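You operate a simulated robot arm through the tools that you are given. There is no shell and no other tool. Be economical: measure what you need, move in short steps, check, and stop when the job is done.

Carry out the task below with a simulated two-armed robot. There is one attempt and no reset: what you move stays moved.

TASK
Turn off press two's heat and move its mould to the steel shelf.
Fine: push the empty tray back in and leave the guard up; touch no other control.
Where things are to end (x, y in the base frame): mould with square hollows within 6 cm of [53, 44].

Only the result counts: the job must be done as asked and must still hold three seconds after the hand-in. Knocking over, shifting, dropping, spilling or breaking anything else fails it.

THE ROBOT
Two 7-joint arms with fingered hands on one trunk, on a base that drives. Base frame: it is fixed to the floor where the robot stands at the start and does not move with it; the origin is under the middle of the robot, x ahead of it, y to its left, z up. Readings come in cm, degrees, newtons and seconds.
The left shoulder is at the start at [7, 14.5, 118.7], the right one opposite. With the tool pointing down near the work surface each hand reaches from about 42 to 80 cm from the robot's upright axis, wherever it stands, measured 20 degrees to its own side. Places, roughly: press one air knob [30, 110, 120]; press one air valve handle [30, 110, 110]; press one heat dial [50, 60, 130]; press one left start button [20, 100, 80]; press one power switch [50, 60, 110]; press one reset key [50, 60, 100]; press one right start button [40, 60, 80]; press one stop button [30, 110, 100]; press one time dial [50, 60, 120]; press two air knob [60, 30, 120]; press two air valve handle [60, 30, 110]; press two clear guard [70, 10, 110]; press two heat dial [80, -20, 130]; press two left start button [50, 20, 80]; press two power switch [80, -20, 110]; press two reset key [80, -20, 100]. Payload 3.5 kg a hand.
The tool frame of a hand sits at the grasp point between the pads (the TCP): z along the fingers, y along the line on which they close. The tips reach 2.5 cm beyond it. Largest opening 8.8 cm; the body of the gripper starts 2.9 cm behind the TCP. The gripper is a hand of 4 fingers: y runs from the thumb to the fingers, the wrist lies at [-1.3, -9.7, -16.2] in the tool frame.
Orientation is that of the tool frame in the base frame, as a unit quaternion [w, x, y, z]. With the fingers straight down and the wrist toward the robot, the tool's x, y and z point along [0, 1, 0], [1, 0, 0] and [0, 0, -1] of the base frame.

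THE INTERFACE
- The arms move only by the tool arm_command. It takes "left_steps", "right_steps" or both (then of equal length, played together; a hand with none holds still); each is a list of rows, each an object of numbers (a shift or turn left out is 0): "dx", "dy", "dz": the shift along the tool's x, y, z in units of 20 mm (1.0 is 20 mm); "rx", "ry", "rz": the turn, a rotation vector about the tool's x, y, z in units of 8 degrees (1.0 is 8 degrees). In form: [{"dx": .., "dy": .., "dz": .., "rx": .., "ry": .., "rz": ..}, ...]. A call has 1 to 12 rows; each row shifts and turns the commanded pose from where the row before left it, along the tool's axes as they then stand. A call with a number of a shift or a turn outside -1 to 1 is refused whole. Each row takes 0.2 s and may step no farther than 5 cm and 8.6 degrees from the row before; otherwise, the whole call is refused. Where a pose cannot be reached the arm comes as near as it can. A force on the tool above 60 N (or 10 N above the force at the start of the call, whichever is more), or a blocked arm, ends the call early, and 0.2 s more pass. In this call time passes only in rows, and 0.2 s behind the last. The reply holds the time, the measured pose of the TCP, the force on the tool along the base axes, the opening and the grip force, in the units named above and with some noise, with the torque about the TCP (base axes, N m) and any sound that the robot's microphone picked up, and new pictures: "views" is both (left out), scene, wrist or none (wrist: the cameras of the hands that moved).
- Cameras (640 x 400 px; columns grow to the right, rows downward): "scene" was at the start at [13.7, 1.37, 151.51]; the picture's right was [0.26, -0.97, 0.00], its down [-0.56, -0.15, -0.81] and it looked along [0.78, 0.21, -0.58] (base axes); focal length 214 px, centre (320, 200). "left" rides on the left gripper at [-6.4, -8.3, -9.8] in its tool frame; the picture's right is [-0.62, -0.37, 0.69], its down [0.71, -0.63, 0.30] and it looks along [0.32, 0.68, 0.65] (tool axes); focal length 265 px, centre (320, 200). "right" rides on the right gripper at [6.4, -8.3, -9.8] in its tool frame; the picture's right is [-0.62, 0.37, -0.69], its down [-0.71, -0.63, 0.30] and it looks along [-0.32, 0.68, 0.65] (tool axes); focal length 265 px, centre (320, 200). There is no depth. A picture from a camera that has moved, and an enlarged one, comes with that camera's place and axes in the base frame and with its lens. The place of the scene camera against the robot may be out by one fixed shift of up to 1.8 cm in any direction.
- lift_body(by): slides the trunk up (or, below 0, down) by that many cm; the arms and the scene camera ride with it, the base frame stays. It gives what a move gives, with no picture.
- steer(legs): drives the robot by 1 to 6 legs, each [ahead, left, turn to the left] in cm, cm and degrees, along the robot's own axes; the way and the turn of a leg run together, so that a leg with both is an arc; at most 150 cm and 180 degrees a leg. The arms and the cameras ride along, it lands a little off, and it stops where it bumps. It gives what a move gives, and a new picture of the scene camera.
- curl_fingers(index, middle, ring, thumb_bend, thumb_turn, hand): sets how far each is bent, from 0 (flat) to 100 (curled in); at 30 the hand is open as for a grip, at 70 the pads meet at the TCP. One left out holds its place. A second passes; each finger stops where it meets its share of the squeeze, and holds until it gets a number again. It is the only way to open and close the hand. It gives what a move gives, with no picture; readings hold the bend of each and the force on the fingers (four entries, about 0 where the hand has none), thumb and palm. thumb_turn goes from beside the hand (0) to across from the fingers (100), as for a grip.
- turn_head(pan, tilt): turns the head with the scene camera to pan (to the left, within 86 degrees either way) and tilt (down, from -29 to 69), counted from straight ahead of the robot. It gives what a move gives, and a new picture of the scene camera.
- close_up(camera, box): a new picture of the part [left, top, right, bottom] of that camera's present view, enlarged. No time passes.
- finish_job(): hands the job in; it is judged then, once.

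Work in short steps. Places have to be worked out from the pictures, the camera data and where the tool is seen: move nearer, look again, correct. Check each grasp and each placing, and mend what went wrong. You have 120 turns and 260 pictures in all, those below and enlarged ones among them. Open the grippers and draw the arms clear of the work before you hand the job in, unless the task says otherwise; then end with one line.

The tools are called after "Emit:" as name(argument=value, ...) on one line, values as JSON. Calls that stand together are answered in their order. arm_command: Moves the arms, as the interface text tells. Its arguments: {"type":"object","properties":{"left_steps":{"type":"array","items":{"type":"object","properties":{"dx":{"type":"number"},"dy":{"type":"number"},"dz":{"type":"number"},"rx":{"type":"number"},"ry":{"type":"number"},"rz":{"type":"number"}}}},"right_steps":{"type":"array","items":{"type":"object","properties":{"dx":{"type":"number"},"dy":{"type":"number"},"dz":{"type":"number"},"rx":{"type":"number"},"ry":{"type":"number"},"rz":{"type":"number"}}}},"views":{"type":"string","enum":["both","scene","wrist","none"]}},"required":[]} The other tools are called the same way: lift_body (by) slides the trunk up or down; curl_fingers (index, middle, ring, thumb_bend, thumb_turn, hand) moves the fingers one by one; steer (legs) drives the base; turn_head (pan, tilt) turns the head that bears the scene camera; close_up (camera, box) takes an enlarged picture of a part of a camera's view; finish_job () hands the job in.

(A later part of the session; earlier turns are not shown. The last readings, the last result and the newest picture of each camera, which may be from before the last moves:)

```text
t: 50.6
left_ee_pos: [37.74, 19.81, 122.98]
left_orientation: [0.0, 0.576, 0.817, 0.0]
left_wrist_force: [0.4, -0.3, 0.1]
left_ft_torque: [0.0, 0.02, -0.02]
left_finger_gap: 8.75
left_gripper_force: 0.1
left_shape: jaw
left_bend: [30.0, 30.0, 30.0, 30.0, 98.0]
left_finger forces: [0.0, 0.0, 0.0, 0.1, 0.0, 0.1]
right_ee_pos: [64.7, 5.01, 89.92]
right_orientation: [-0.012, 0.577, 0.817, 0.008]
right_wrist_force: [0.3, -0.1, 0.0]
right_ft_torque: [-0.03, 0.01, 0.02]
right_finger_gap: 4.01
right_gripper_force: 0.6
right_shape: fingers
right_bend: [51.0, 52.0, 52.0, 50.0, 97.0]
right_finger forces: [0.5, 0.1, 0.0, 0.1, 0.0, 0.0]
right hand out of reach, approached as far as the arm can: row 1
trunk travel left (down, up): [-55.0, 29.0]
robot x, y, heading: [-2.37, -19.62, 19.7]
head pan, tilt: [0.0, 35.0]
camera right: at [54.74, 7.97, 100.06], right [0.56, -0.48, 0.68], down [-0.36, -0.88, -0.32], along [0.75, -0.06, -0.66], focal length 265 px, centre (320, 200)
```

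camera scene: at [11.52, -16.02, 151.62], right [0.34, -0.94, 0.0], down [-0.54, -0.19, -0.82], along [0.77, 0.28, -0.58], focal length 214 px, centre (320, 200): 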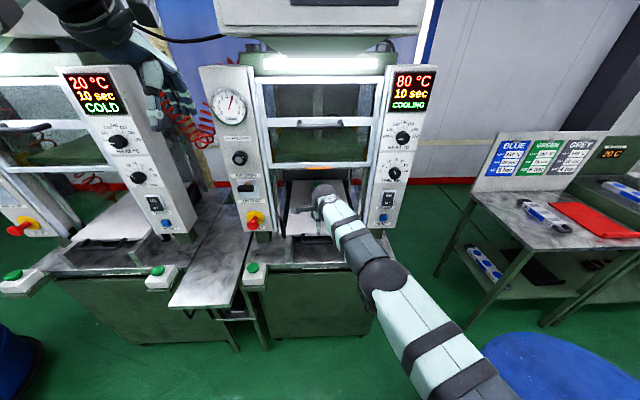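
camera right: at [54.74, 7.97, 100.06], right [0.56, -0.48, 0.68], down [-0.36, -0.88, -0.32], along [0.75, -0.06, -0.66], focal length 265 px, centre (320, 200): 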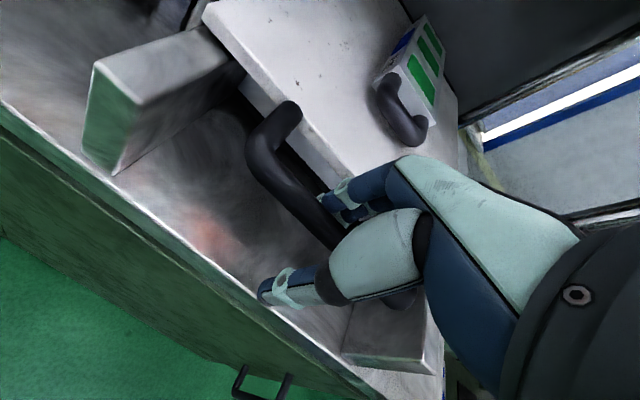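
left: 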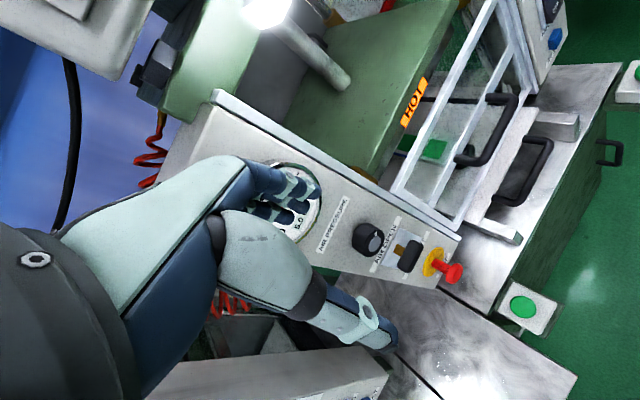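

Fingers appear to be inside the gap; close.

Emit:
curl_fingers(hand="right", index=75, middle=75, ring=75, thumb_bend=72)

Emit:
close_up(camera="right", box=[160, 80, 480, 360])

```text
t: 51.6
left_ee_pos: [38.15, 19.95, 122.84]
left_orientation: [-0.001, 0.577, 0.817, -0.002]
left_wrist_force: [-0.7, -0.9, 0.3]
left_ft_torque: [0.03, 0.02, -0.01]
left_finger_gap: 8.74
left_gripper_force: 0.1
left_shape: jaw
left_bend: [30.0, 30.0, 30.0, 30.0, 98.0]
left_finger forces: [0.1, 0.0, 0.0, 0.0, 0.1, 0.0]
right_ee_pos: [64.84, 4.84, 89.52]
right_orientation: [-0.014, 0.577, 0.817, 0.005]
right_wrist_force: [-1.2, -2.9, -18.5]
right_ft_torque: [0.21, 0.09, 0.0]
right_finger_gap: 0.0
right_gripper_force: 9.2
right_shape: fingers
right_bend: [74.0, 74.0, 73.0, 69.0, 97.0]
right_finger forces: [4.0, 4.2, 8.1, 0.1, 2.5, 0.0]
trunk travel left (down, up): [-55.0, 29.0]
robot x, y, heading: [-1.78, -19.79, 19.7]
head pan, tilt: [0.0, 35.0]
```

```text
1.43 times, centred on (320, 220) of right
camera zoom: at [54.95, 7.99, 99.74], right [0.57, -0.48, 0.67], down [-0.36, -0.88, -0.32], along [0.74, -0.06, -0.67], focal length 379 px, centre (320, 171)
```

zoom: 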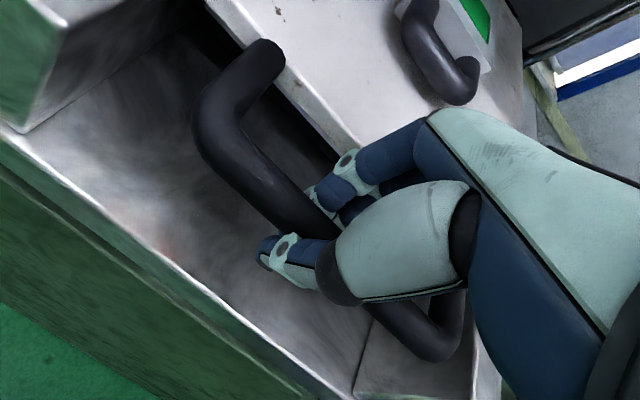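

The bar is hooked. Pull the tray ~10 cm out.

Emit:
arm_command(right_steps=[{"dy": -0.6}, {"dy": -0.7}, {"dy": -0.7}, {"dy": -0.7}, {"dy": -0.7}, {"dy": -0.7}, {"dy": -0.7}])

```text
t: 53.2
left_ee_pos: [38.07, 19.64, 122.88]
left_orientation: [-0.002, 0.576, 0.817, 0.0]
left_wrist_force: [-0.6, -0.5, -0.2]
left_ft_torque: [0.01, 0.01, 0.0]
left_finger_gap: 8.78
left_gripper_force: 0.0
left_shape: jaw
left_bend: [30.0, 30.0, 30.0, 30.0, 98.0]
left_finger forces: [0.0, 0.0, 0.0, 0.0, 0.0, 0.0]
right_ee_pos: [56.03, 1.51, 89.58]
right_orientation: [-0.012, 0.578, 0.816, 0.007]
right_wrist_force: [5.4, -8.9, -14.8]
right_ft_torque: [0.11, 0.06, 0.01]
right_finger_gap: 0.03
right_gripper_force: 10.2
right_shape: fingers
right_bend: [74.0, 74.0, 73.0, 70.0, 98.0]
right_finger forces: [4.7, 3.9, 7.1, 0.0, 3.5, 0.0]
trunk travel left (down, up): [-55.0, 29.0]
robot x, y, heading: [-2.49, -19.7, 19.6]
head pan, tilt: [0.0, 35.0]
camera scene: at [11.57, -16.16, 131.6], right [0.34, -0.94, 0.0], down [-0.54, -0.19, -0.82], along [0.77, 0.28, -0.58], focal length 214 px, centre (320, 200)
camera right: at [46.0, 4.62, 99.75], right [0.56, -0.48, 0.67], down [-0.36, -0.88, -0.32], along [0.74, -0.06, -0.67], focal length 265 px, centre (320, 200)
```

scene: 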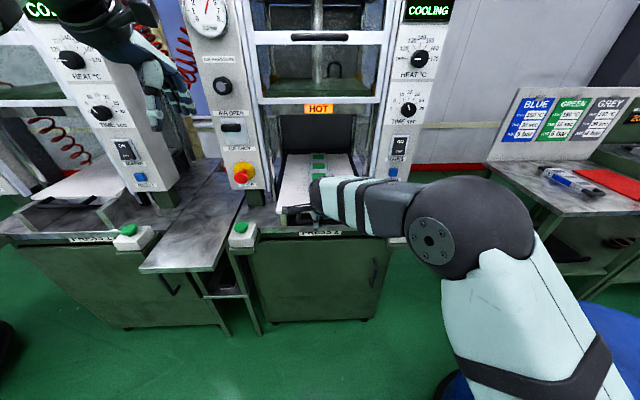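
right: 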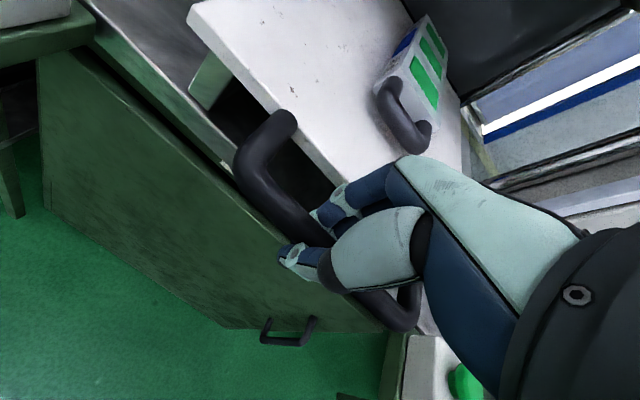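

The tray and mould slide out together. Pull ~10 cm more.

Emit:
arm_command(right_steps=[{"dy": -0.7}, {"dy": -0.7}, {"dy": -0.7}, {"dy": -0.7}, {"dy": -0.7}, {"dy": -0.7}, {"dy": -0.7}])

```text
t: 54.8
left_ee_pos: [38.12, 19.52, 122.93]
left_orientation: [-0.002, 0.576, 0.817, 0.001]
left_wrist_force: [0.1, 0.0, -1.0]
left_ft_torque: [0.03, -0.04, 0.03]
left_finger_gap: 8.74
left_gripper_force: 0.0
left_shape: jaw
left_bend: [30.0, 30.0, 30.0, 30.0, 98.0]
left_finger forces: [0.1, 0.0, 0.0, 0.0, 0.0, 0.0]
right_ee_pos: [46.76, -1.83, 89.77]
right_orientation: [-0.012, 0.576, 0.817, 0.006]
right_wrist_force: [6.9, -12.2, -19.8]
right_ft_torque: [0.1, 0.01, 0.01]
right_finger_gap: 0.0
right_gripper_force: 11.8
right_shape: fingers
right_bend: [74.0, 74.0, 73.0, 69.0, 98.0]
right_finger forces: [5.7, 5.3, 7.9, 0.0, 4.0, 0.0]
trunk travel left (down, up): [-55.0, 29.0]
robot x, y, heading: [-2.04, -19.62, 20.0]
head pan, tilt: [0.0, 35.0]
camera scene: at [11.59, -16.21, 131.59], right [0.34, -0.94, 0.0], down [-0.54, -0.19, -0.82], along [0.77, 0.28, -0.58], focal length 214 px, centre (320, 200)
camera right: at [36.73, 1.36, 99.87], right [0.56, -0.48, 0.67], down [-0.36, -0.88, -0.32], along [0.74, -0.06, -0.67], focal length 265 px, centre (320, 200)
```

scene: 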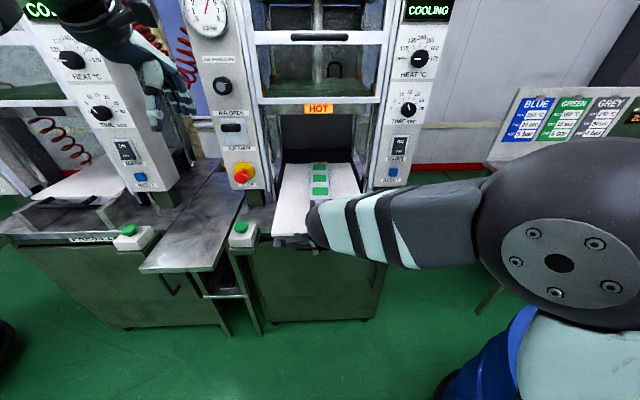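
right: 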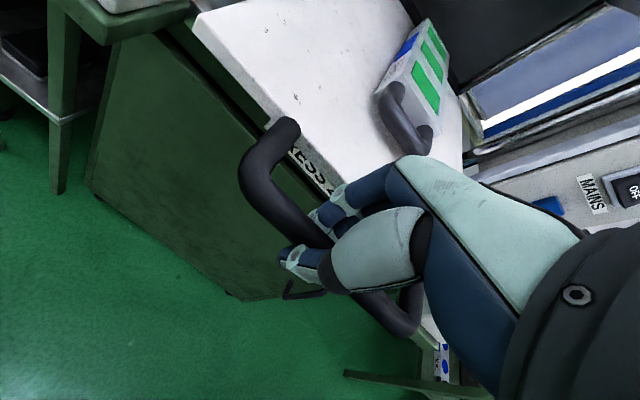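

The tray holds steady at 19 cm out. I pull 5.6 cm more and keep holding it, so the mould centre clears the guard plane.

Emit:
arm_command(right_steps=[{"dy": -0.7}, {"dy": -0.7}, {"dy": -0.7}, {"dy": -0.7}], views="none")

Emit:
turn_head(pan=0, tilt=50)

Emit:
close_up(camera="scene", box=[240, 60, 400, 220])

Emit:
close_up(camera="left", box=[0, 0, 640, 400])

```text
t: 55.8
left_ee_pos: [38.06, 19.61, 122.76]
left_orientation: [-0.002, 0.577, 0.817, 0.0]
left_wrist_force: [-0.2, 0.2, -0.2]
left_ft_torque: [-0.01, -0.02, -0.03]
left_finger_gap: 8.76
left_gripper_force: 0.1
left_shape: jaw
left_bend: [30.0, 30.0, 30.0, 30.0, 98.0]
left_finger forces: [0.0, 0.0, 0.0, 0.1, 0.0, 0.1]
right_ee_pos: [41.18, -3.87, 89.76]
right_orientation: [-0.015, 0.576, 0.817, 0.006]
right_wrist_force: [6.0, -11.7, -21.4]
right_ft_torque: [0.06, 0.04, -0.01]
right_finger_gap: 0.0
right_gripper_force: 11.8
right_shape: fingers
right_bend: [74.0, 73.0, 73.0, 69.0, 98.0]
right_finger forces: [5.9, 5.4, 7.9, 0.0, 4.3, 0.0]
trunk travel left (down, up): [-55.0, 29.0]
robot x, y, heading: [-1.63, -19.82, 19.6]
head pan, tilt: [0.0, 35.0]
```

```text
t: 56.6
left_ee_pos: [37.93, 19.57, 123.0]
left_orientation: [-0.002, 0.577, 0.817, 0.0]
left_wrist_force: [0.1, 0.8, -0.3]
left_ft_torque: [-0.02, 0.01, -0.02]
left_finger_gap: 8.76
left_gripper_force: 0.0
left_shape: jaw
left_bend: [30.0, 30.0, 30.0, 30.0, 98.0]
left_finger forces: [0.0, 0.0, 0.1, 0.0, 0.0, 0.0]
right_ee_pos: [41.2, -3.86, 89.73]
right_orientation: [-0.012, 0.576, 0.817, 0.006]
right_wrist_force: [4.0, -11.7, -19.4]
right_ft_torque: [0.07, 0.02, 0.02]
right_finger_gap: 0.01
right_gripper_force: 11.0
right_shape: fingers
right_bend: [74.0, 73.0, 73.0, 69.0, 98.0]
right_finger forces: [5.3, 5.1, 7.4, 0.0, 4.8, 0.0]
trunk travel left (down, up): [-55.0, 29.0]
robot x, y, heading: [-2.28, -19.57, 19.6]
head pan, tilt: [0.0, 50.0]
camera scene: at [10.53, -16.54, 129.43], right [0.34, -0.94, 0.0], down [-0.72, -0.26, -0.64], along [0.6, 0.22, -0.77], focal length 214 px, centre (320, 200)
```

scene: 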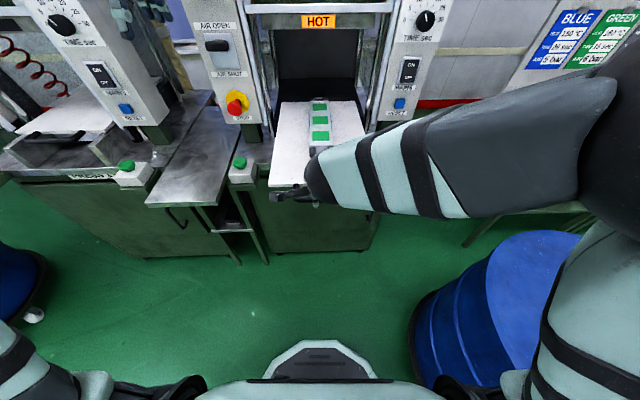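

```text
2.50 times, centred on (320, 140) of scene
camera zoom: at [10.53, -16.54, 129.43], right [0.34, -0.94, 0.0], down [-0.72, -0.26, -0.64], along [0.6, 0.22, -0.77], focal length 536 px, centre (320, 350)
```

zoom: 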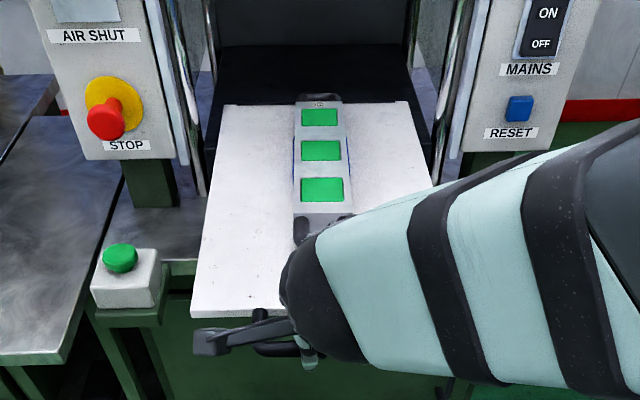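

```text
1.00 times, centred on (320, 200) of left (not enlarged: the box is as wide or as high as the picture)
camera zoom: at [32.43, 10.87, 132.81], right [-0.14, -0.71, -0.69], down [-0.83, 0.46, -0.3], along [0.53, 0.54, -0.65], focal length 265 px, centre (320, 200)
```

zoom: 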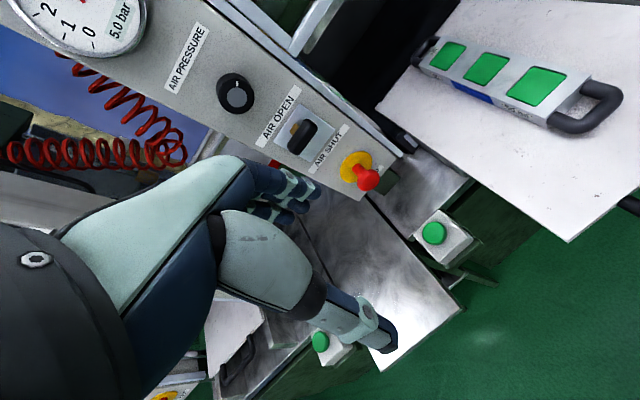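

The mould (two end handles, ~5.5 cm wide) is centred at about (67.9,5.3), top z≈93.6. I pull the tray 3 cm further for clearance from the guard, and meanwhile rotate the left hand 90° so its fingers close across the mould.

Emit:
arm_command(right_steps=[{"dy": -0.5}, {"dy": -0.5}, {"dy": -0.5}, {}, {}, {}, {}, {}, {}, {}, {}, {}], left_steps=[{"rz": 1}, {"rz": 1}, {"rz": 1}, {"rz": 1}, {"rz": 1}, {"rz": 1}, {"rz": 1}, {"rz": 1}, {"rz": 1}, {"rz": 1}, {"rz": 1}, {"rz": 0.25}])

```text
t: 58.1
left_ee_pos: [38.35, 19.94, 123.01]
left_orientation: [0.006, 0.872, 0.489, 0.006]
left_wrist_force: [15.1, -14.1, -5.6]
left_ft_torque: [1.62, 1.03, 1.87]
left_finger_gap: 8.77
left_gripper_force: 0.1
left_shape: jaw
left_bend: [30.0, 30.0, 30.0, 30.0, 98.0]
left_finger forces: [0.0, 0.1, 0.1, 0.0, 0.0, 0.0]
right_ee_pos: [38.5, -4.89, 89.7]
right_orientation: [-0.011, 0.577, 0.816, 0.003]
right_wrist_force: [5.7, -7.2, -12.3]
right_ft_torque: [0.11, -0.02, 0.1]
right_finger_gap: 0.0
right_gripper_force: 10.2
right_shape: fingers
right_bend: [74.0, 74.0, 73.0, 69.0, 98.0]
right_finger forces: [4.2, 4.2, 6.7, 0.0, 4.9, 0.0]
trunk travel left (down, up): [-55.0, 29.0]
robot x, y, heading: [-1.94, -19.53, 19.5]
head pan, tilt: [0.0, 50.0]
stopped in row 7 (left hand): the force on the tool passed its limit at 144 N (the readings are from after the stop); the commanded pose is now the measured one
camera scene: at [10.43, -16.35, 129.46], right [0.34, -0.94, 0.0], down [-0.72, -0.26, -0.64], along [0.6, 0.22, -0.77], focal length 214 px, centre (320, 200)
camera right: at [28.55, -1.53, 99.8], right [0.56, -0.47, 0.68], down [-0.36, -0.88, -0.31], along [0.74, -0.07, -0.67], focal length 265 px, centre (320, 200)
camera left: at [27.82, 18.99, 132.76], right [-0.63, -0.34, -0.7], down [-0.16, 0.94, -0.31], along [0.76, -0.08, -0.64], focal length 265 px, centre (320, 200)
```

scene: 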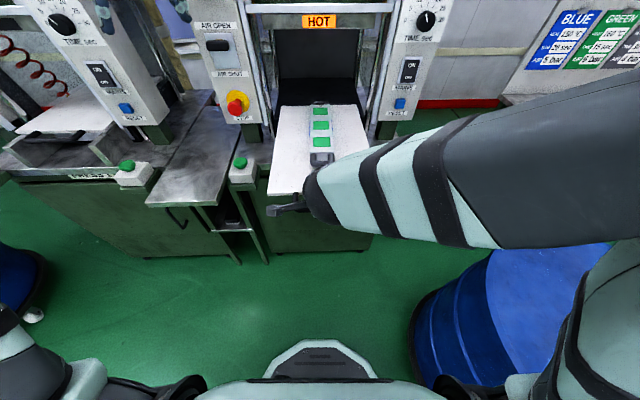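
right: 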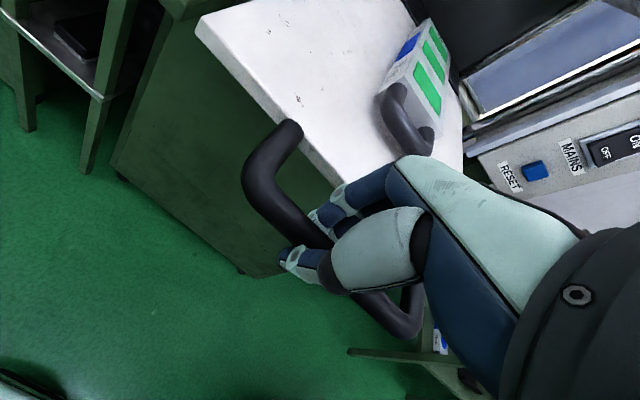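
left: 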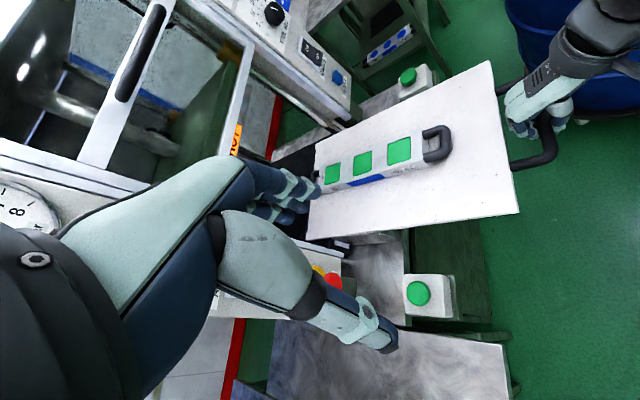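

The left hand hit something while turning. Look left before moving anything.

Emit:
turn_head(pan=45, tilt=35)

```text
t: 59.2
left_ee_pos: [38.41, 19.77, 123.04]
left_orientation: [0.004, 0.873, 0.488, 0.006]
left_wrist_force: [27.4, -27.6, -11.3]
left_ft_torque: [3.08, 1.55, 3.55]
left_finger_gap: 8.76
left_gripper_force: 0.2
left_shape: jaw
left_bend: [30.0, 30.0, 30.0, 30.0, 98.0]
left_finger forces: [0.0, 0.0, 0.1, 0.0, 0.0, 0.1]
right_ee_pos: [38.4, -4.84, 89.7]
right_orientation: [-0.012, 0.577, 0.817, 0.007]
right_wrist_force: [3.3, -11.6, -18.3]
right_ft_torque: [0.09, 0.05, 0.04]
right_finger_gap: 0.0
right_gripper_force: 11.0
right_shape: fingers
right_bend: [74.0, 74.0, 73.0, 68.0, 98.0]
right_finger forces: [4.6, 4.8, 7.1, 0.1, 5.4, 0.0]
trunk travel left (down, up): [-55.0, 29.0]
robot x, y, heading: [-2.32, -19.87, 19.3]
head pan, tilt: [45.0, 35.0]
camera scene: at [7.01, -11.19, 131.62], right [0.9, -0.43, 0.0], down [-0.25, -0.52, -0.82], along [0.35, 0.74, -0.57], focal length 214 px, centre (320, 200)
```

scene: 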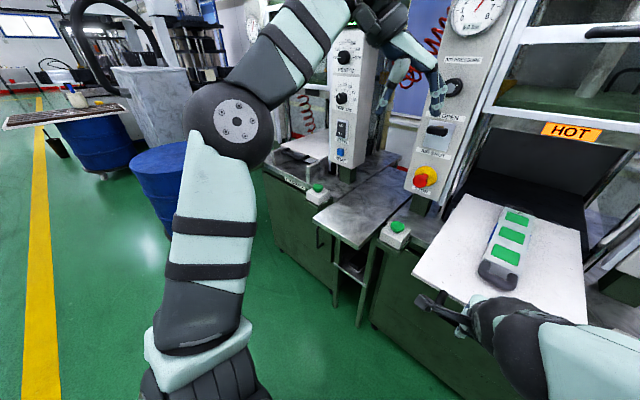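

The left hand over-twisted (its natural turn is the other way), likely touching its own forearm. I undo that rotation and draw the left hand back; I'll pick the mould with the right hand from a better stance.

Emit:
arm_command(left_steps=[{"rz": -1}, {"rz": -1}, {"rz": -1}, {"rz": -1}, {"rz": -1}, {"rz": -1}, {"rz": -0.5}, {"dy": -0.9}, {"dy": -0.9}, {"dy": -0.9}, {"dy": -0.9}, {"dy": -0.9}], views="scene")

```text
t: 61.9
left_ee_pos: [32.61, 17.82, 124.29]
left_orientation: [0.005, 0.57, 0.821, 0.002]
left_wrist_force: [-0.3, -0.3, 0.2]
left_ft_torque: [-0.03, 0.0, -0.01]
left_finger_gap: 8.74
left_gripper_force: 0.1
left_shape: jaw
left_bend: [30.0, 30.0, 30.0, 30.0, 98.0]
left_finger forces: [0.0, 0.0, 0.0, 0.1, 0.0, 0.1]
left hand out of reach, approached as far as the arm can: row 11, 12
right_ee_pos: [38.56, -4.79, 89.72]
right_orientation: [-0.012, 0.576, 0.817, 0.006]
right_wrist_force: [3.1, -9.5, -17.5]
right_ft_torque: [0.09, -0.01, 0.07]
right_finger_gap: 0.0
right_gripper_force: 11.4
right_shape: fingers
right_bend: [74.0, 74.0, 73.0, 68.0, 98.0]
right_finger forces: [5.0, 4.9, 7.1, 0.0, 5.1, 0.0]
trunk travel left (down, up): [-55.0, 29.0]
robot x, y, heading: [-2.07, -19.52, 19.6]
head pan, tilt: [45.0, 35.0]
camera scene: at [7.05, -11.2, 131.62], right [0.9, -0.43, 0.0], down [-0.25, -0.52, -0.82], along [0.35, 0.74, -0.57], focal length 214 px, centre (320, 200)
```

scene: 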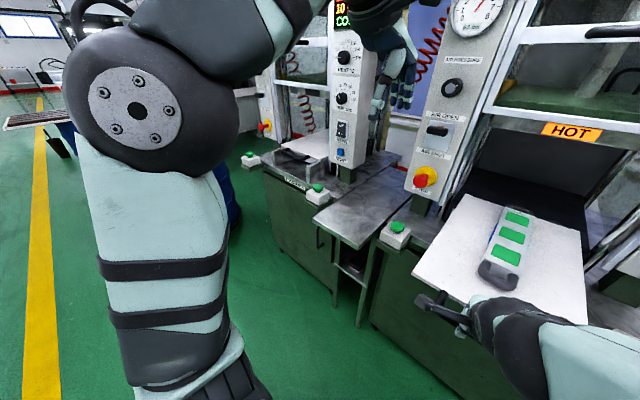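

Nothing else moved. Now release the tray handle carefully and lift the right hand off.

Emit:
curl_fingers(hand="right", index=50, middle=50, ring=50, thumb_bend=50)

Emit:
arm_command(right_steps=[{"dz": -0.6}, {"dz": -1}, {"dz": -1}, {"dz": -1}, {"dz": -1}, {"dz": -1}, {"dz": -1}, {"dz": -1}])

```text
t: 62.9
left_ee_pos: [32.34, 17.88, 124.25]
left_orientation: [0.007, 0.57, 0.821, 0.004]
left_wrist_force: [-0.5, 0.4, 0.0]
left_ft_torque: [0.0, 0.03, -0.02]
left_finger_gap: 8.78
left_gripper_force: 0.1
left_shape: jaw
left_bend: [30.0, 30.0, 30.0, 30.0, 98.0]
left_finger forces: [0.0, 0.0, 0.1, 0.0, 0.0, 0.1]
right_ee_pos: [38.26, -4.57, 90.0]
right_orientation: [-0.011, 0.576, 0.818, 0.007]
right_wrist_force: [-1.6, -0.1, 0.7]
right_ft_torque: [0.01, -0.02, 0.01]
right_finger_gap: 4.11
right_gripper_force: 0.8
right_shape: fingers
right_bend: [50.0, 51.0, 50.0, 50.0, 98.0]
right_finger forces: [0.1, 1.5, 0.1, 0.0, 0.0, 0.0]
trunk travel left (down, up): [-55.0, 29.0]
robot x, y, heading: [-1.89, -19.59, 19.7]
head pan, tilt: [45.0, 35.0]
```

```text
t: 64.7
left_ee_pos: [32.32, 18.01, 124.34]
left_orientation: [0.007, 0.571, 0.821, 0.004]
left_wrist_force: [1.0, 0.0, 0.7]
left_ft_torque: [0.01, 0.01, -0.01]
left_finger_gap: 8.78
left_gripper_force: 0.2
left_shape: jaw
left_bend: [30.0, 30.0, 30.0, 30.0, 98.0]
left_finger forces: [0.0, 0.1, 0.0, 0.0, 0.0, 0.1]
right_ee_pos: [38.47, -4.96, 105.18]
right_orientation: [-0.011, 0.576, 0.817, 0.007]
right_wrist_force: [0.1, -0.1, 0.2]
right_ft_torque: [-0.05, -0.02, 0.01]
right_finger_gap: 4.12
right_gripper_force: 0.0
right_shape: fingers
right_bend: [50.0, 50.0, 50.0, 50.0, 98.0]
right_finger forces: [0.0, 0.1, 0.1, 0.1, 0.0, 0.0]
trunk travel left (down, up): [-55.0, 29.0]
robot x, y, heading: [-1.87, -19.59, 19.7]
head pan, tilt: [45.0, 35.0]
camera scene: at [6.71, -11.0, 131.63], right [0.9, -0.43, 0.0], down [-0.25, -0.52, -0.82], along [0.35, 0.74, -0.57], focal length 214 px, centre (320, 200)
camera right: at [28.5, -1.86, 115.28], right [0.56, -0.48, 0.68], down [-0.36, -0.88, -0.32], along [0.75, -0.06, -0.66], focal length 265 px, centre (320, 200)
```

scene: 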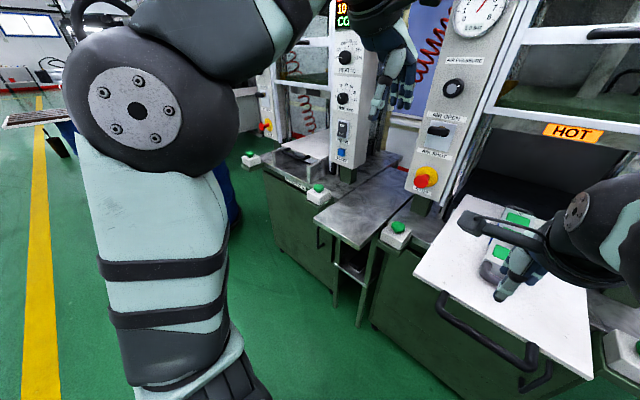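
right: 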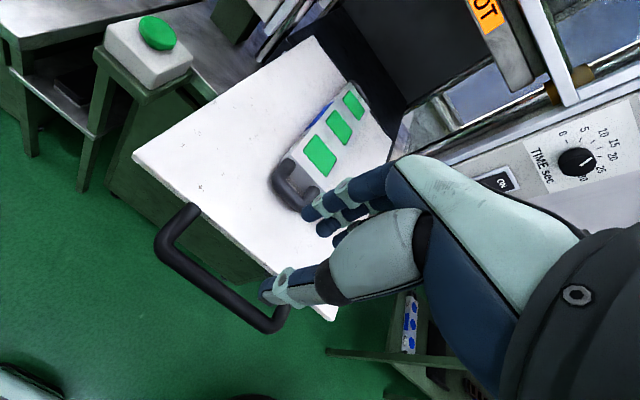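

The tray stays out and level. I test the right hand's natural 90° turn (fingers to the right) here, raised a bit, with the hand opened.

Emit:
curl_fingers(hand="right", index=30, middle=30, ring=30, thumb_bend=30)

Emit:
arm_command(right_steps=[{"rz": 1, "dz": -0.3}, {"rz": 1, "dz": -0.3}, {"rz": 1, "dz": -0.3}, {"rz": 1, "dz": -0.3}, {"rz": 1, "dz": -0.3}, {"rz": 1, "dz": -0.3}, {"rz": 1}, {"rz": 1}, {"rz": 1}, {"rz": 1}, {"rz": 1}, {"rz": 0.25}], views="wrist")

```text
t: 65.7
left_ee_pos: [32.25, 17.97, 124.37]
left_orientation: [0.007, 0.571, 0.821, 0.003]
left_wrist_force: [0.3, -0.3, -0.6]
left_ft_torque: [0.01, 0.0, 0.0]
left_finger_gap: 8.79
left_gripper_force: 0.1
left_shape: jaw
left_bend: [30.0, 30.0, 30.0, 30.0, 98.0]
left_finger forces: [0.0, 0.0, 0.0, 0.0, 0.1, 0.0]
right_ee_pos: [38.49, -5.01, 105.13]
right_orientation: [-0.012, 0.576, 0.818, 0.006]
right_wrist_force: [-0.2, -0.7, 0.3]
right_ft_torque: [-0.04, 0.03, -0.02]
right_finger_gap: 8.48
right_gripper_force: 0.0
right_shape: fingers
right_bend: [30.0, 30.0, 30.0, 30.0, 98.0]
right_finger forces: [0.0, 0.0, 0.1, 0.1, 0.0, 0.1]
trunk travel left (down, up): [-55.0, 29.0]
robot x, y, heading: [-2.1, -19.64, 19.7]
head pan, tilt: [45.0, 35.0]
```

```text
t: 68.2
left_ee_pos: [32.28, 18.05, 124.27]
left_orientation: [0.007, 0.571, 0.821, 0.003]
left_wrist_force: [0.1, -0.1, -0.8]
left_ft_torque: [0.01, 0.04, -0.01]
left_finger_gap: 8.77
left_gripper_force: 0.1
left_shape: jaw
left_bend: [30.0, 30.0, 30.0, 30.0, 98.0]
left_finger forces: [0.0, 0.0, 0.0, 0.0, 0.1, 0.1]
right_ee_pos: [37.23, -14.48, 102.63]
right_orientation: [-0.029, 0.979, 0.203, 0.002]
right_wrist_force: [0.2, 0.6, -0.4]
right_ft_torque: [0.02, 0.03, -0.02]
right_finger_gap: 8.44
right_gripper_force: 0.0
right_shape: fingers
right_bend: [30.0, 30.0, 30.0, 30.0, 98.0]
right_finger forces: [0.0, 0.1, 0.0, 0.0, 0.1, 0.0]
right hand out of reach, approached as far as the arm can: row 6, 7, 8, 9, 10, 11, 12
trunk travel left (down, up): [-55.0, 29.0]
robot x, y, heading: [-2.25, -19.86, 19.5]
head pan, tilt: [45.0, 35.0]
camera right: at [39.85, -4.7, 113.21], right [-0.41, -0.63, 0.66], down [-0.91, 0.31, -0.28], along [-0.03, -0.72, -0.7], focal length 265 px, centre (320, 200)
```

right: 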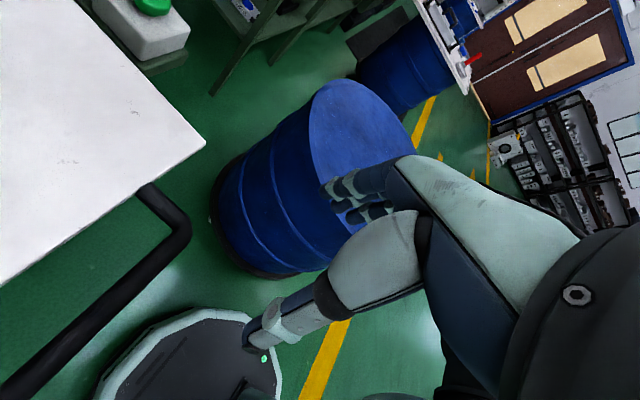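

The 90° turn works for the right hand. Now drive forward 14 and left 10 so the mould is within reach.

Emit:
steer(legs=[[14, 10, 0]])

Emit:
turn_head(pan=0, tilt=50)

Emit:
close_up(camera="right", box=[0, 0, 640, 400])

Emit:
close_up(camera="left", box=[0, 0, 640, 400])

```text
t: 69.7
left_ee_pos: [42.46, 32.33, 124.29]
left_orientation: [0.006, 0.569, 0.823, 0.004]
left_wrist_force: [-0.2, 0.5, -0.9]
left_ft_torque: [0.0, -0.01, 0.01]
left_finger_gap: 8.77
left_gripper_force: 0.1
left_shape: jaw
left_bend: [30.0, 30.0, 30.0, 30.0, 98.0]
left_finger forces: [0.0, 0.1, 0.0, 0.0, 0.1, 0.1]
right_ee_pos: [47.73, -0.15, 102.45]
right_orientation: [-0.029, 0.979, 0.202, -0.002]
right_wrist_force: [-0.3, 0.4, -0.5]
right_ft_torque: [-0.02, -0.06, -0.01]
right_finger_gap: 8.42
right_gripper_force: 0.0
right_shape: fingers
right_bend: [30.0, 30.0, 30.0, 30.0, 98.0]
right_finger forces: [0.0, 0.0, 0.0, 0.0, 0.0, 0.1]
trunk travel left (down, up): [-55.0, 29.0]
robot x, y, heading: [8.53, -5.54, 20.0]
head pan, tilt: [45.0, 35.0]
camera scene: at [16.98, 3.32, 131.64], right [0.9, -0.43, 0.0], down [-0.24, -0.52, -0.82], along [0.35, 0.74, -0.57], focal length 214 px, centre (320, 200)
```

scene: 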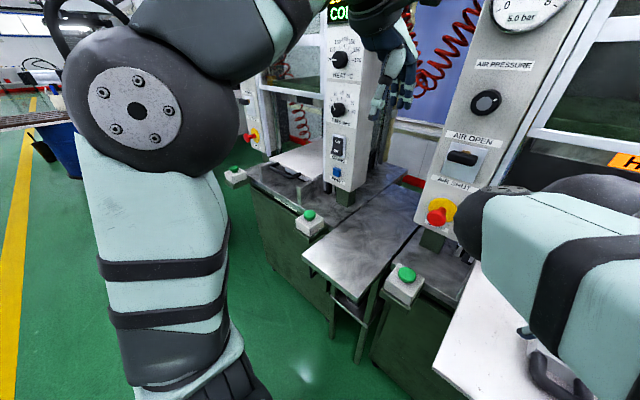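

```text
t: 70.9
left_ee_pos: [42.51, 32.34, 124.26]
left_orientation: [0.007, 0.569, 0.822, 0.003]
left_wrist_force: [0.5, -0.3, -0.5]
left_ft_torque: [0.01, 0.01, 0.01]
left_finger_gap: 8.81
left_gripper_force: 0.0
left_shape: jaw
left_bend: [30.0, 30.0, 30.0, 30.0, 98.0]
left_finger forces: [0.0, 0.1, 0.0, 0.0, 0.1, 0.1]
right_ee_pos: [47.8, -0.28, 102.45]
right_orientation: [-0.032, 0.979, 0.202, -0.003]
right_wrist_force: [0.1, 0.8, 0.7]
right_ft_torque: [0.01, -0.03, -0.03]
right_finger_gap: 8.43
right_gripper_force: 0.0
right_shape: fingers
right_bend: [30.0, 30.0, 30.0, 30.0, 98.0]
right_finger forces: [0.0, 0.0, 0.1, 0.0, 0.0, 0.0]
trunk travel left (down, up): [-55.0, 29.0]
robot x, y, heading: [8.13, -5.31, 19.8]
head pan, tilt: [0.0, 50.0]
camera scene: at [20.5, -1.99, 129.46], right [0.34, -0.94, 0.0], down [-0.72, -0.26, -0.64], along [0.6, 0.22, -0.77], focal length 214 px, centre (320, 200)
```

scene: 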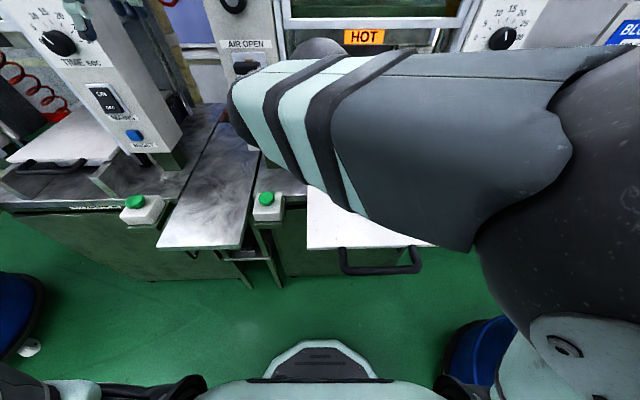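

```text
1.00 times, centred on (320, 200) of right (not enlarged: the box is as wide or as high as the picture)
camera zoom: at [50.5, 9.52, 113.02], right [-0.41, -0.63, 0.66], down [-0.91, 0.31, -0.27], along [-0.04, -0.71, -0.7], focal length 265 px, centre (320, 200)
```

zoom: 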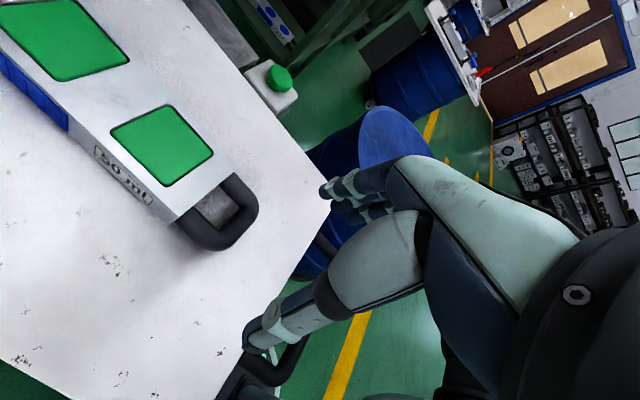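

```text
1.00 times, centred on (320, 200) of left (not enlarged: the box is as wide or as high as the picture)
camera zoom: at [36.84, 23.54, 134.13], right [-0.12, -0.71, -0.69], down [-0.84, 0.45, -0.32], along [0.54, 0.54, -0.65], focal length 265 px, centre (320, 200)
```

zoom: 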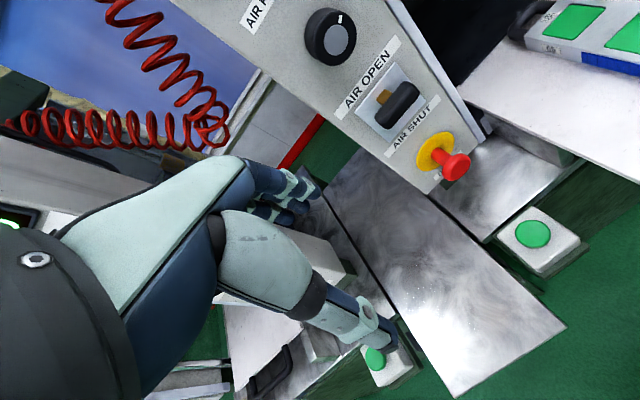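

Mould centre is now at about (65.8,4.7), top z 93.6. I square the hand's yaw/tilt and slide it forward over the mould centre, at z≈99.

Emit:
arm_command(right_steps=[{"rz": 0.46, "rx": -0.43}, {"dx": 0.91, "dy": 0.07, "dz": 0.17}, {"dx": 0.91, "dy": 0.07, "dz": 0.17}, {"dx": 0.91, "dy": 0.07, "dz": 0.17}, {"dx": 0.91, "dy": 0.07, "dz": 0.17}, {"dx": 0.91, "dy": 0.07, "dz": 0.17}, {"dx": 0.91, "dy": 0.07, "dz": 0.17}, {"dx": 0.91, "dy": 0.07, "dz": 0.17}, {"dx": 0.91, "dy": 0.07, "dz": 0.17}])

```text
t: 72.9
left_ee_pos: [42.62, 32.35, 124.27]
left_orientation: [0.007, 0.569, 0.822, 0.004]
left_wrist_force: [0.5, -0.1, 0.2]
left_ft_torque: [0.03, -0.02, -0.01]
left_finger_gap: 8.77
left_gripper_force: 0.1
left_shape: jaw
left_bend: [30.0, 30.0, 30.0, 30.0, 98.0]
left_finger forces: [0.0, 0.0, 0.0, 0.1, 0.1, 0.1]
right_ee_pos: [61.4, -3.32, 97.13]
right_orientation: [-0.036, 0.988, 0.148, 0.002]
right_wrist_force: [0.7, -0.6, 0.5]
right_ft_torque: [0.01, 0.02, -0.06]
right_finger_gap: 8.46
right_gripper_force: 0.1
right_shape: fingers
right_bend: [30.0, 30.0, 30.0, 30.0, 98.0]
right_finger forces: [0.0, 0.0, 0.0, 0.1, 0.0, 0.0]
right hand out of reach, approached as far as the arm can: row 1, 2, 3, 4, 5, 6, 7, 8, 9
trunk travel left (down, up): [-55.0, 29.0]
robot x, y, heading: [8.38, -5.26, 19.9]
head pan, tilt: [0.0, 50.0]
camera scene: at [20.6, -2.0, 129.45], right [0.34, -0.94, 0.0], down [-0.72, -0.26, -0.64], along [0.6, 0.22, -0.77], focal length 214 px, centre (320, 200)
camera right: at [65.14, 6.0, 107.83], right [-0.48, -0.58, 0.66], down [-0.87, 0.41, -0.27], along [-0.11, -0.7, -0.71], focal length 265 px, centre (320, 200)
```

scene: 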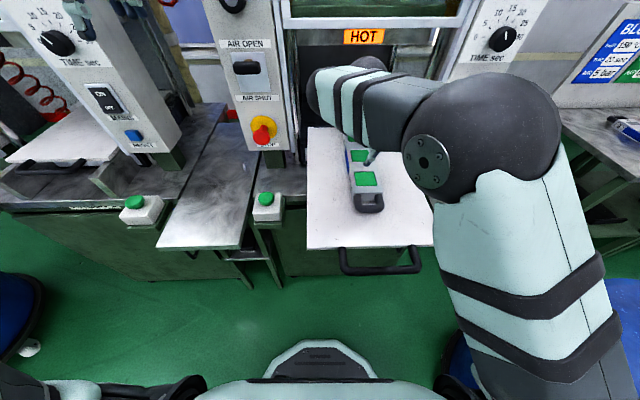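
right: 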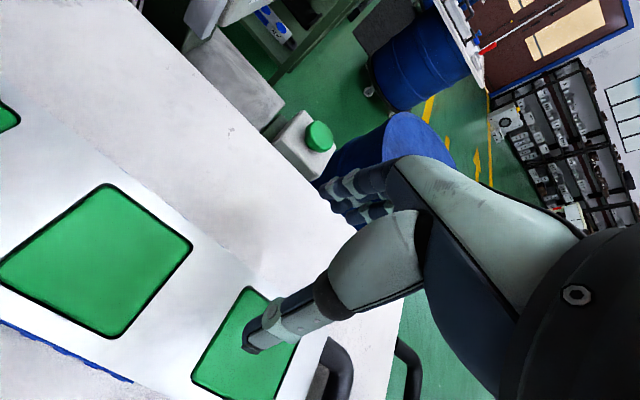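

The hand slides off sideways: the twist is at its limit from here. I lift it, and re-station the robot further left with heading ≈0 so less twist is needed.

Emit:
arm_command(right_steps=[{"dz": -1}, {"dz": -1}, {"dz": -1}, {"dz": -0.7}], views="none")

Emit:
steer(legs=[[-10, 0, 0], [0, 0, -20], [4, 28.5, 0]])

Emit:
close_up(camera="right", box=[0, 0, 640, 400])

```text
t: 73.9
left_ee_pos: [42.5, 32.35, 124.36]
left_orientation: [0.006, 0.57, 0.822, 0.004]
left_wrist_force: [0.3, 0.0, 0.7]
left_ft_torque: [0.05, 0.02, -0.01]
left_finger_gap: 8.77
left_gripper_force: 0.0
left_shape: jaw
left_bend: [30.0, 30.0, 30.0, 30.0, 98.0]
left_finger forces: [0.0, 0.1, 0.0, 0.0, 0.0, 0.0]
right_ee_pos: [60.33, -5.7, 100.76]
right_orientation: [-0.032, 0.989, 0.147, -0.003]
right_wrist_force: [-0.6, 0.4, -0.6]
right_ft_torque: [0.03, 0.02, 0.02]
right_finger_gap: 8.44
right_gripper_force: 0.1
right_shape: fingers
right_bend: [30.0, 30.0, 30.0, 30.0, 98.0]
right_finger forces: [0.0, 0.0, 0.0, 0.0, 0.0, 0.0]
right hand out of reach, approached as far as the arm can: row 1, 2, 3, 4
trunk travel left (down, up): [-55.0, 29.0]
robot x, y, heading: [8.12, -5.29, 19.8]
head pan, tilt: [0.0, 50.0]
```

```text
t: 77.7
left_ee_pos: [48.26, 45.32, 124.4]
left_orientation: [0.007, 0.703, 0.711, 0.002]
left_wrist_force: [0.5, -0.6, -0.3]
left_ft_torque: [-0.01, 0.0, 0.0]
left_finger_gap: 8.78
left_gripper_force: 0.1
left_shape: jaw
left_bend: [30.0, 30.0, 30.0, 30.0, 98.0]
left_finger forces: [0.0, 0.0, 0.0, 0.0, 0.0, 0.0]
right_ee_pos: [52.06, 3.64, 101.02]
right_orientation: [-0.032, 0.999, -0.021, 0.005]
right_wrist_force: [0.4, 0.0, 0.2]
right_ft_torque: [0.07, 0.0, 0.02]
right_finger_gap: 8.46
right_gripper_force: 0.0
right_shape: fingers
right_bend: [30.0, 30.0, 30.0, 30.0, 98.0]
right_finger forces: [0.0, 0.0, 0.1, 0.0, 0.0, 0.0]
trunk travel left (down, up): [-55.0, 29.0]
robot x, y, heading: [3.1, 21.49, -0.0]
head pan, tilt: [0.0, 50.0]
camera scene: at [16.15, 20.56, 129.46], right [0.0, -1.0, 0.0], down [-0.77, 0.0, -0.64], along [0.64, 0.0, -0.77], focal length 214 px, centre (320, 200)
```

scene: 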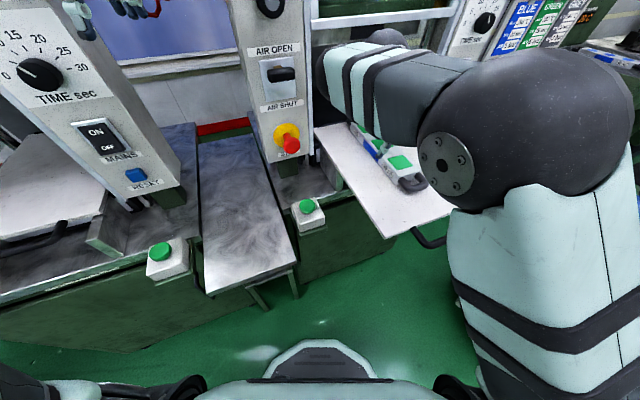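

```text
1.00 times, centred on (320, 200) of right (not enlarged: the box is as wide or as high as the picture)
camera zoom: at [58.63, 11.33, 111.54], right [-0.64, -0.39, 0.66], down [-0.68, 0.68, -0.27], along [-0.35, -0.62, -0.7], focal length 265 px, centre (320, 200)
```

zoom: 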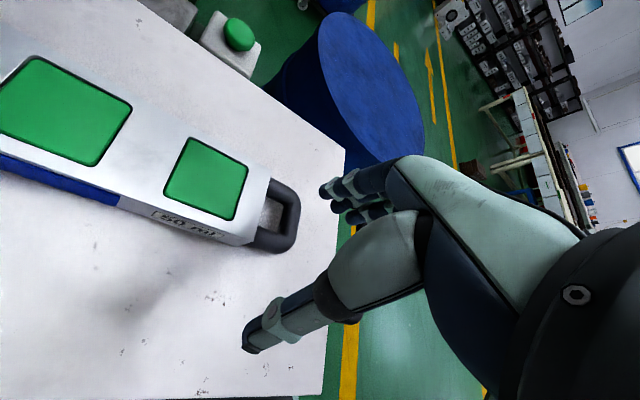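

Better stance. Untwist by ~22° to align with the mould, and level the hand.

Emit:
arm_command(right_steps=[{"rz": -0.95, "rx": -0.15, "dz": -0.3}, {"rz": -0.95, "rx": -0.15, "dz": -0.2}, {"rz": -0.9, "rx": -0.15}], views="wrist")

```text
t: 78.5
left_ee_pos: [48.13, 45.26, 124.32]
left_orientation: [0.007, 0.703, 0.711, 0.003]
left_wrist_force: [-0.4, -0.7, -0.3]
left_ft_torque: [0.0, -0.01, 0.01]
left_finger_gap: 8.77
left_gripper_force: 0.1
left_shape: jaw
left_bend: [30.0, 30.0, 30.0, 30.0, 98.0]
left_finger forces: [0.0, 0.0, 0.0, 0.1, 0.0, 0.0]
right_ee_pos: [52.01, 3.68, 102.02]
right_orientation: [0.0, 0.985, 0.174, 0.011]
right_wrist_force: [-0.3, 0.0, -0.6]
right_ft_torque: [0.02, -0.02, 0.0]
right_finger_gap: 8.44
right_gripper_force: 0.2
right_shape: fingers
right_bend: [30.0, 30.0, 30.0, 30.0, 98.0]
right_finger forces: [0.0, 0.1, 0.0, 0.0, 0.0, 0.1]
trunk travel left (down, up): [-55.0, 29.0]
robot x, y, heading: [3.6, 21.31, -0.3]
head pan, tilt: [0.0, 50.0]
camera right: at [54.86, 13.85, 112.12], right [-0.47, -0.56, 0.68], down [-0.88, 0.35, -0.32], along [-0.06, -0.75, -0.66], focal length 265 px, centre (320, 200)
```

right: 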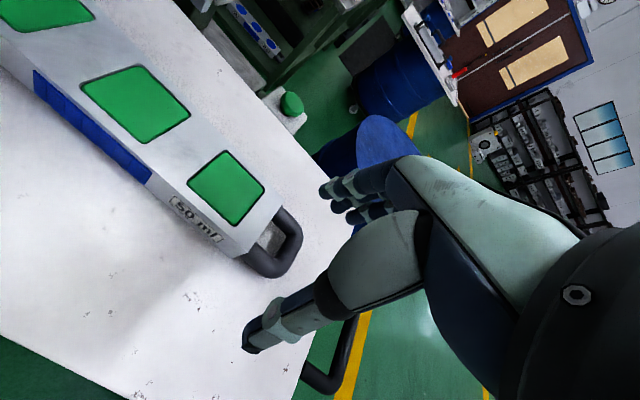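

Aligned (20°). Move over the mould centre (65.3,4.9) at z≈99.

Emit:
arm_command(right_steps=[{"dx": 0.91, "dy": 0.236, "dz": 0.2}, {"dx": 0.91, "dy": 0.236, "dz": 0.2}, {"dx": 0.91, "dy": 0.236, "dz": 0.2}, {"dx": 0.91, "dy": 0.236, "dz": 0.2}, {"dx": 0.91, "dy": 0.236, "dz": 0.2}, {"dx": 0.91, "dy": 0.236, "dz": 0.2}, {"dx": 0.91, "dy": 0.236, "dz": 0.2}])

Emit:
close_up(camera="left", box=[0, 0, 640, 400])

```text
t: 80.1
left_ee_pos: [48.17, 45.36, 124.43]
left_orientation: [0.007, 0.703, 0.712, 0.002]
left_wrist_force: [-1.2, 0.5, 0.2]
left_ft_torque: [0.0, -0.02, 0.02]
left_finger_gap: 8.77
left_gripper_force: 0.1
left_shape: jaw
left_bend: [30.0, 30.0, 30.0, 30.0, 98.0]
left_finger forces: [0.1, 0.0, 0.0, 0.0, 0.0, 0.0]
right_ee_pos: [65.82, 3.74, 100.28]
right_orientation: [-0.019, 0.984, 0.174, 0.044]
right_wrist_force: [-0.3, -0.2, 1.0]
right_ft_torque: [-0.02, -0.02, -0.02]
right_finger_gap: 8.44
right_gripper_force: 0.1
right_shape: fingers
right_bend: [30.0, 30.0, 30.0, 30.0, 98.0]
right_finger forces: [0.1, 0.0, 0.1, 0.0, 0.1, 0.0]
right hand out of reach, approached as far as the arm can: row 7
trunk travel left (down, up): [-55.0, 29.0]
robot x, y, heading: [3.26, 21.4, -0.2]
head pan, tilt: [0.0, 50.0]
camera scene: at [16.13, 20.53, 129.46], right [0.0, -1.0, 0.0], down [-0.77, 0.0, -0.64], along [0.64, 0.0, -0.77], focal length 214 px, centre (320, 200)
camera right: at [68.19, 13.37, 110.93], right [-0.51, -0.59, 0.62], down [-0.86, 0.36, -0.35], along [-0.02, -0.72, -0.7], focal length 265 px, centre (320, 200)
```

scene: 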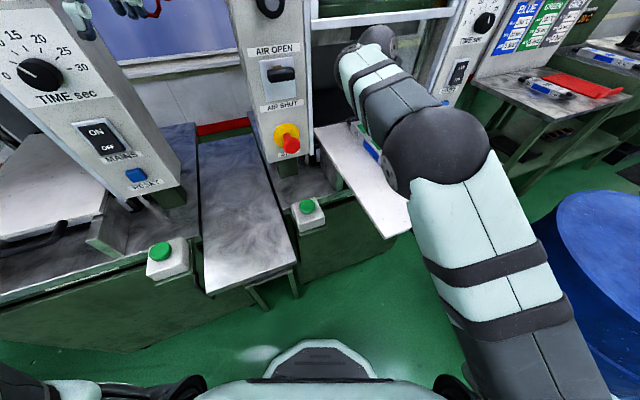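
right: 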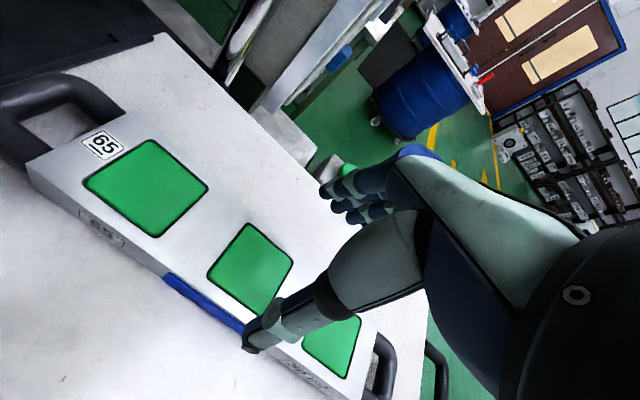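

```text
1.00 times, centred on (320, 200) of left (not enlarged: the box is as wide or as high as the picture)
camera zoom: at [39.81, 38.98, 134.16], right [-0.35, -0.63, -0.69], down [-0.63, 0.7, -0.32], along [0.69, 0.33, -0.65], focal length 265 px, centre (320, 200)
```

zoom: 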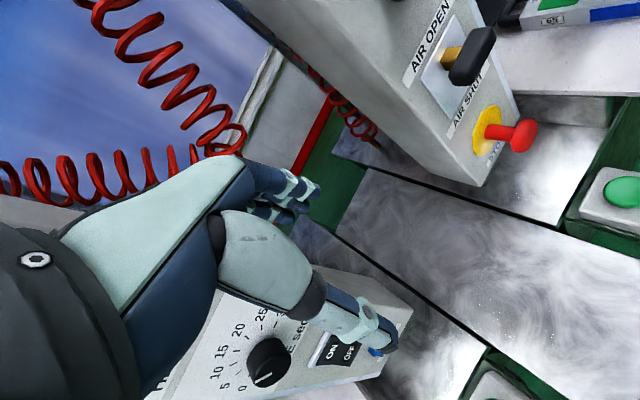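

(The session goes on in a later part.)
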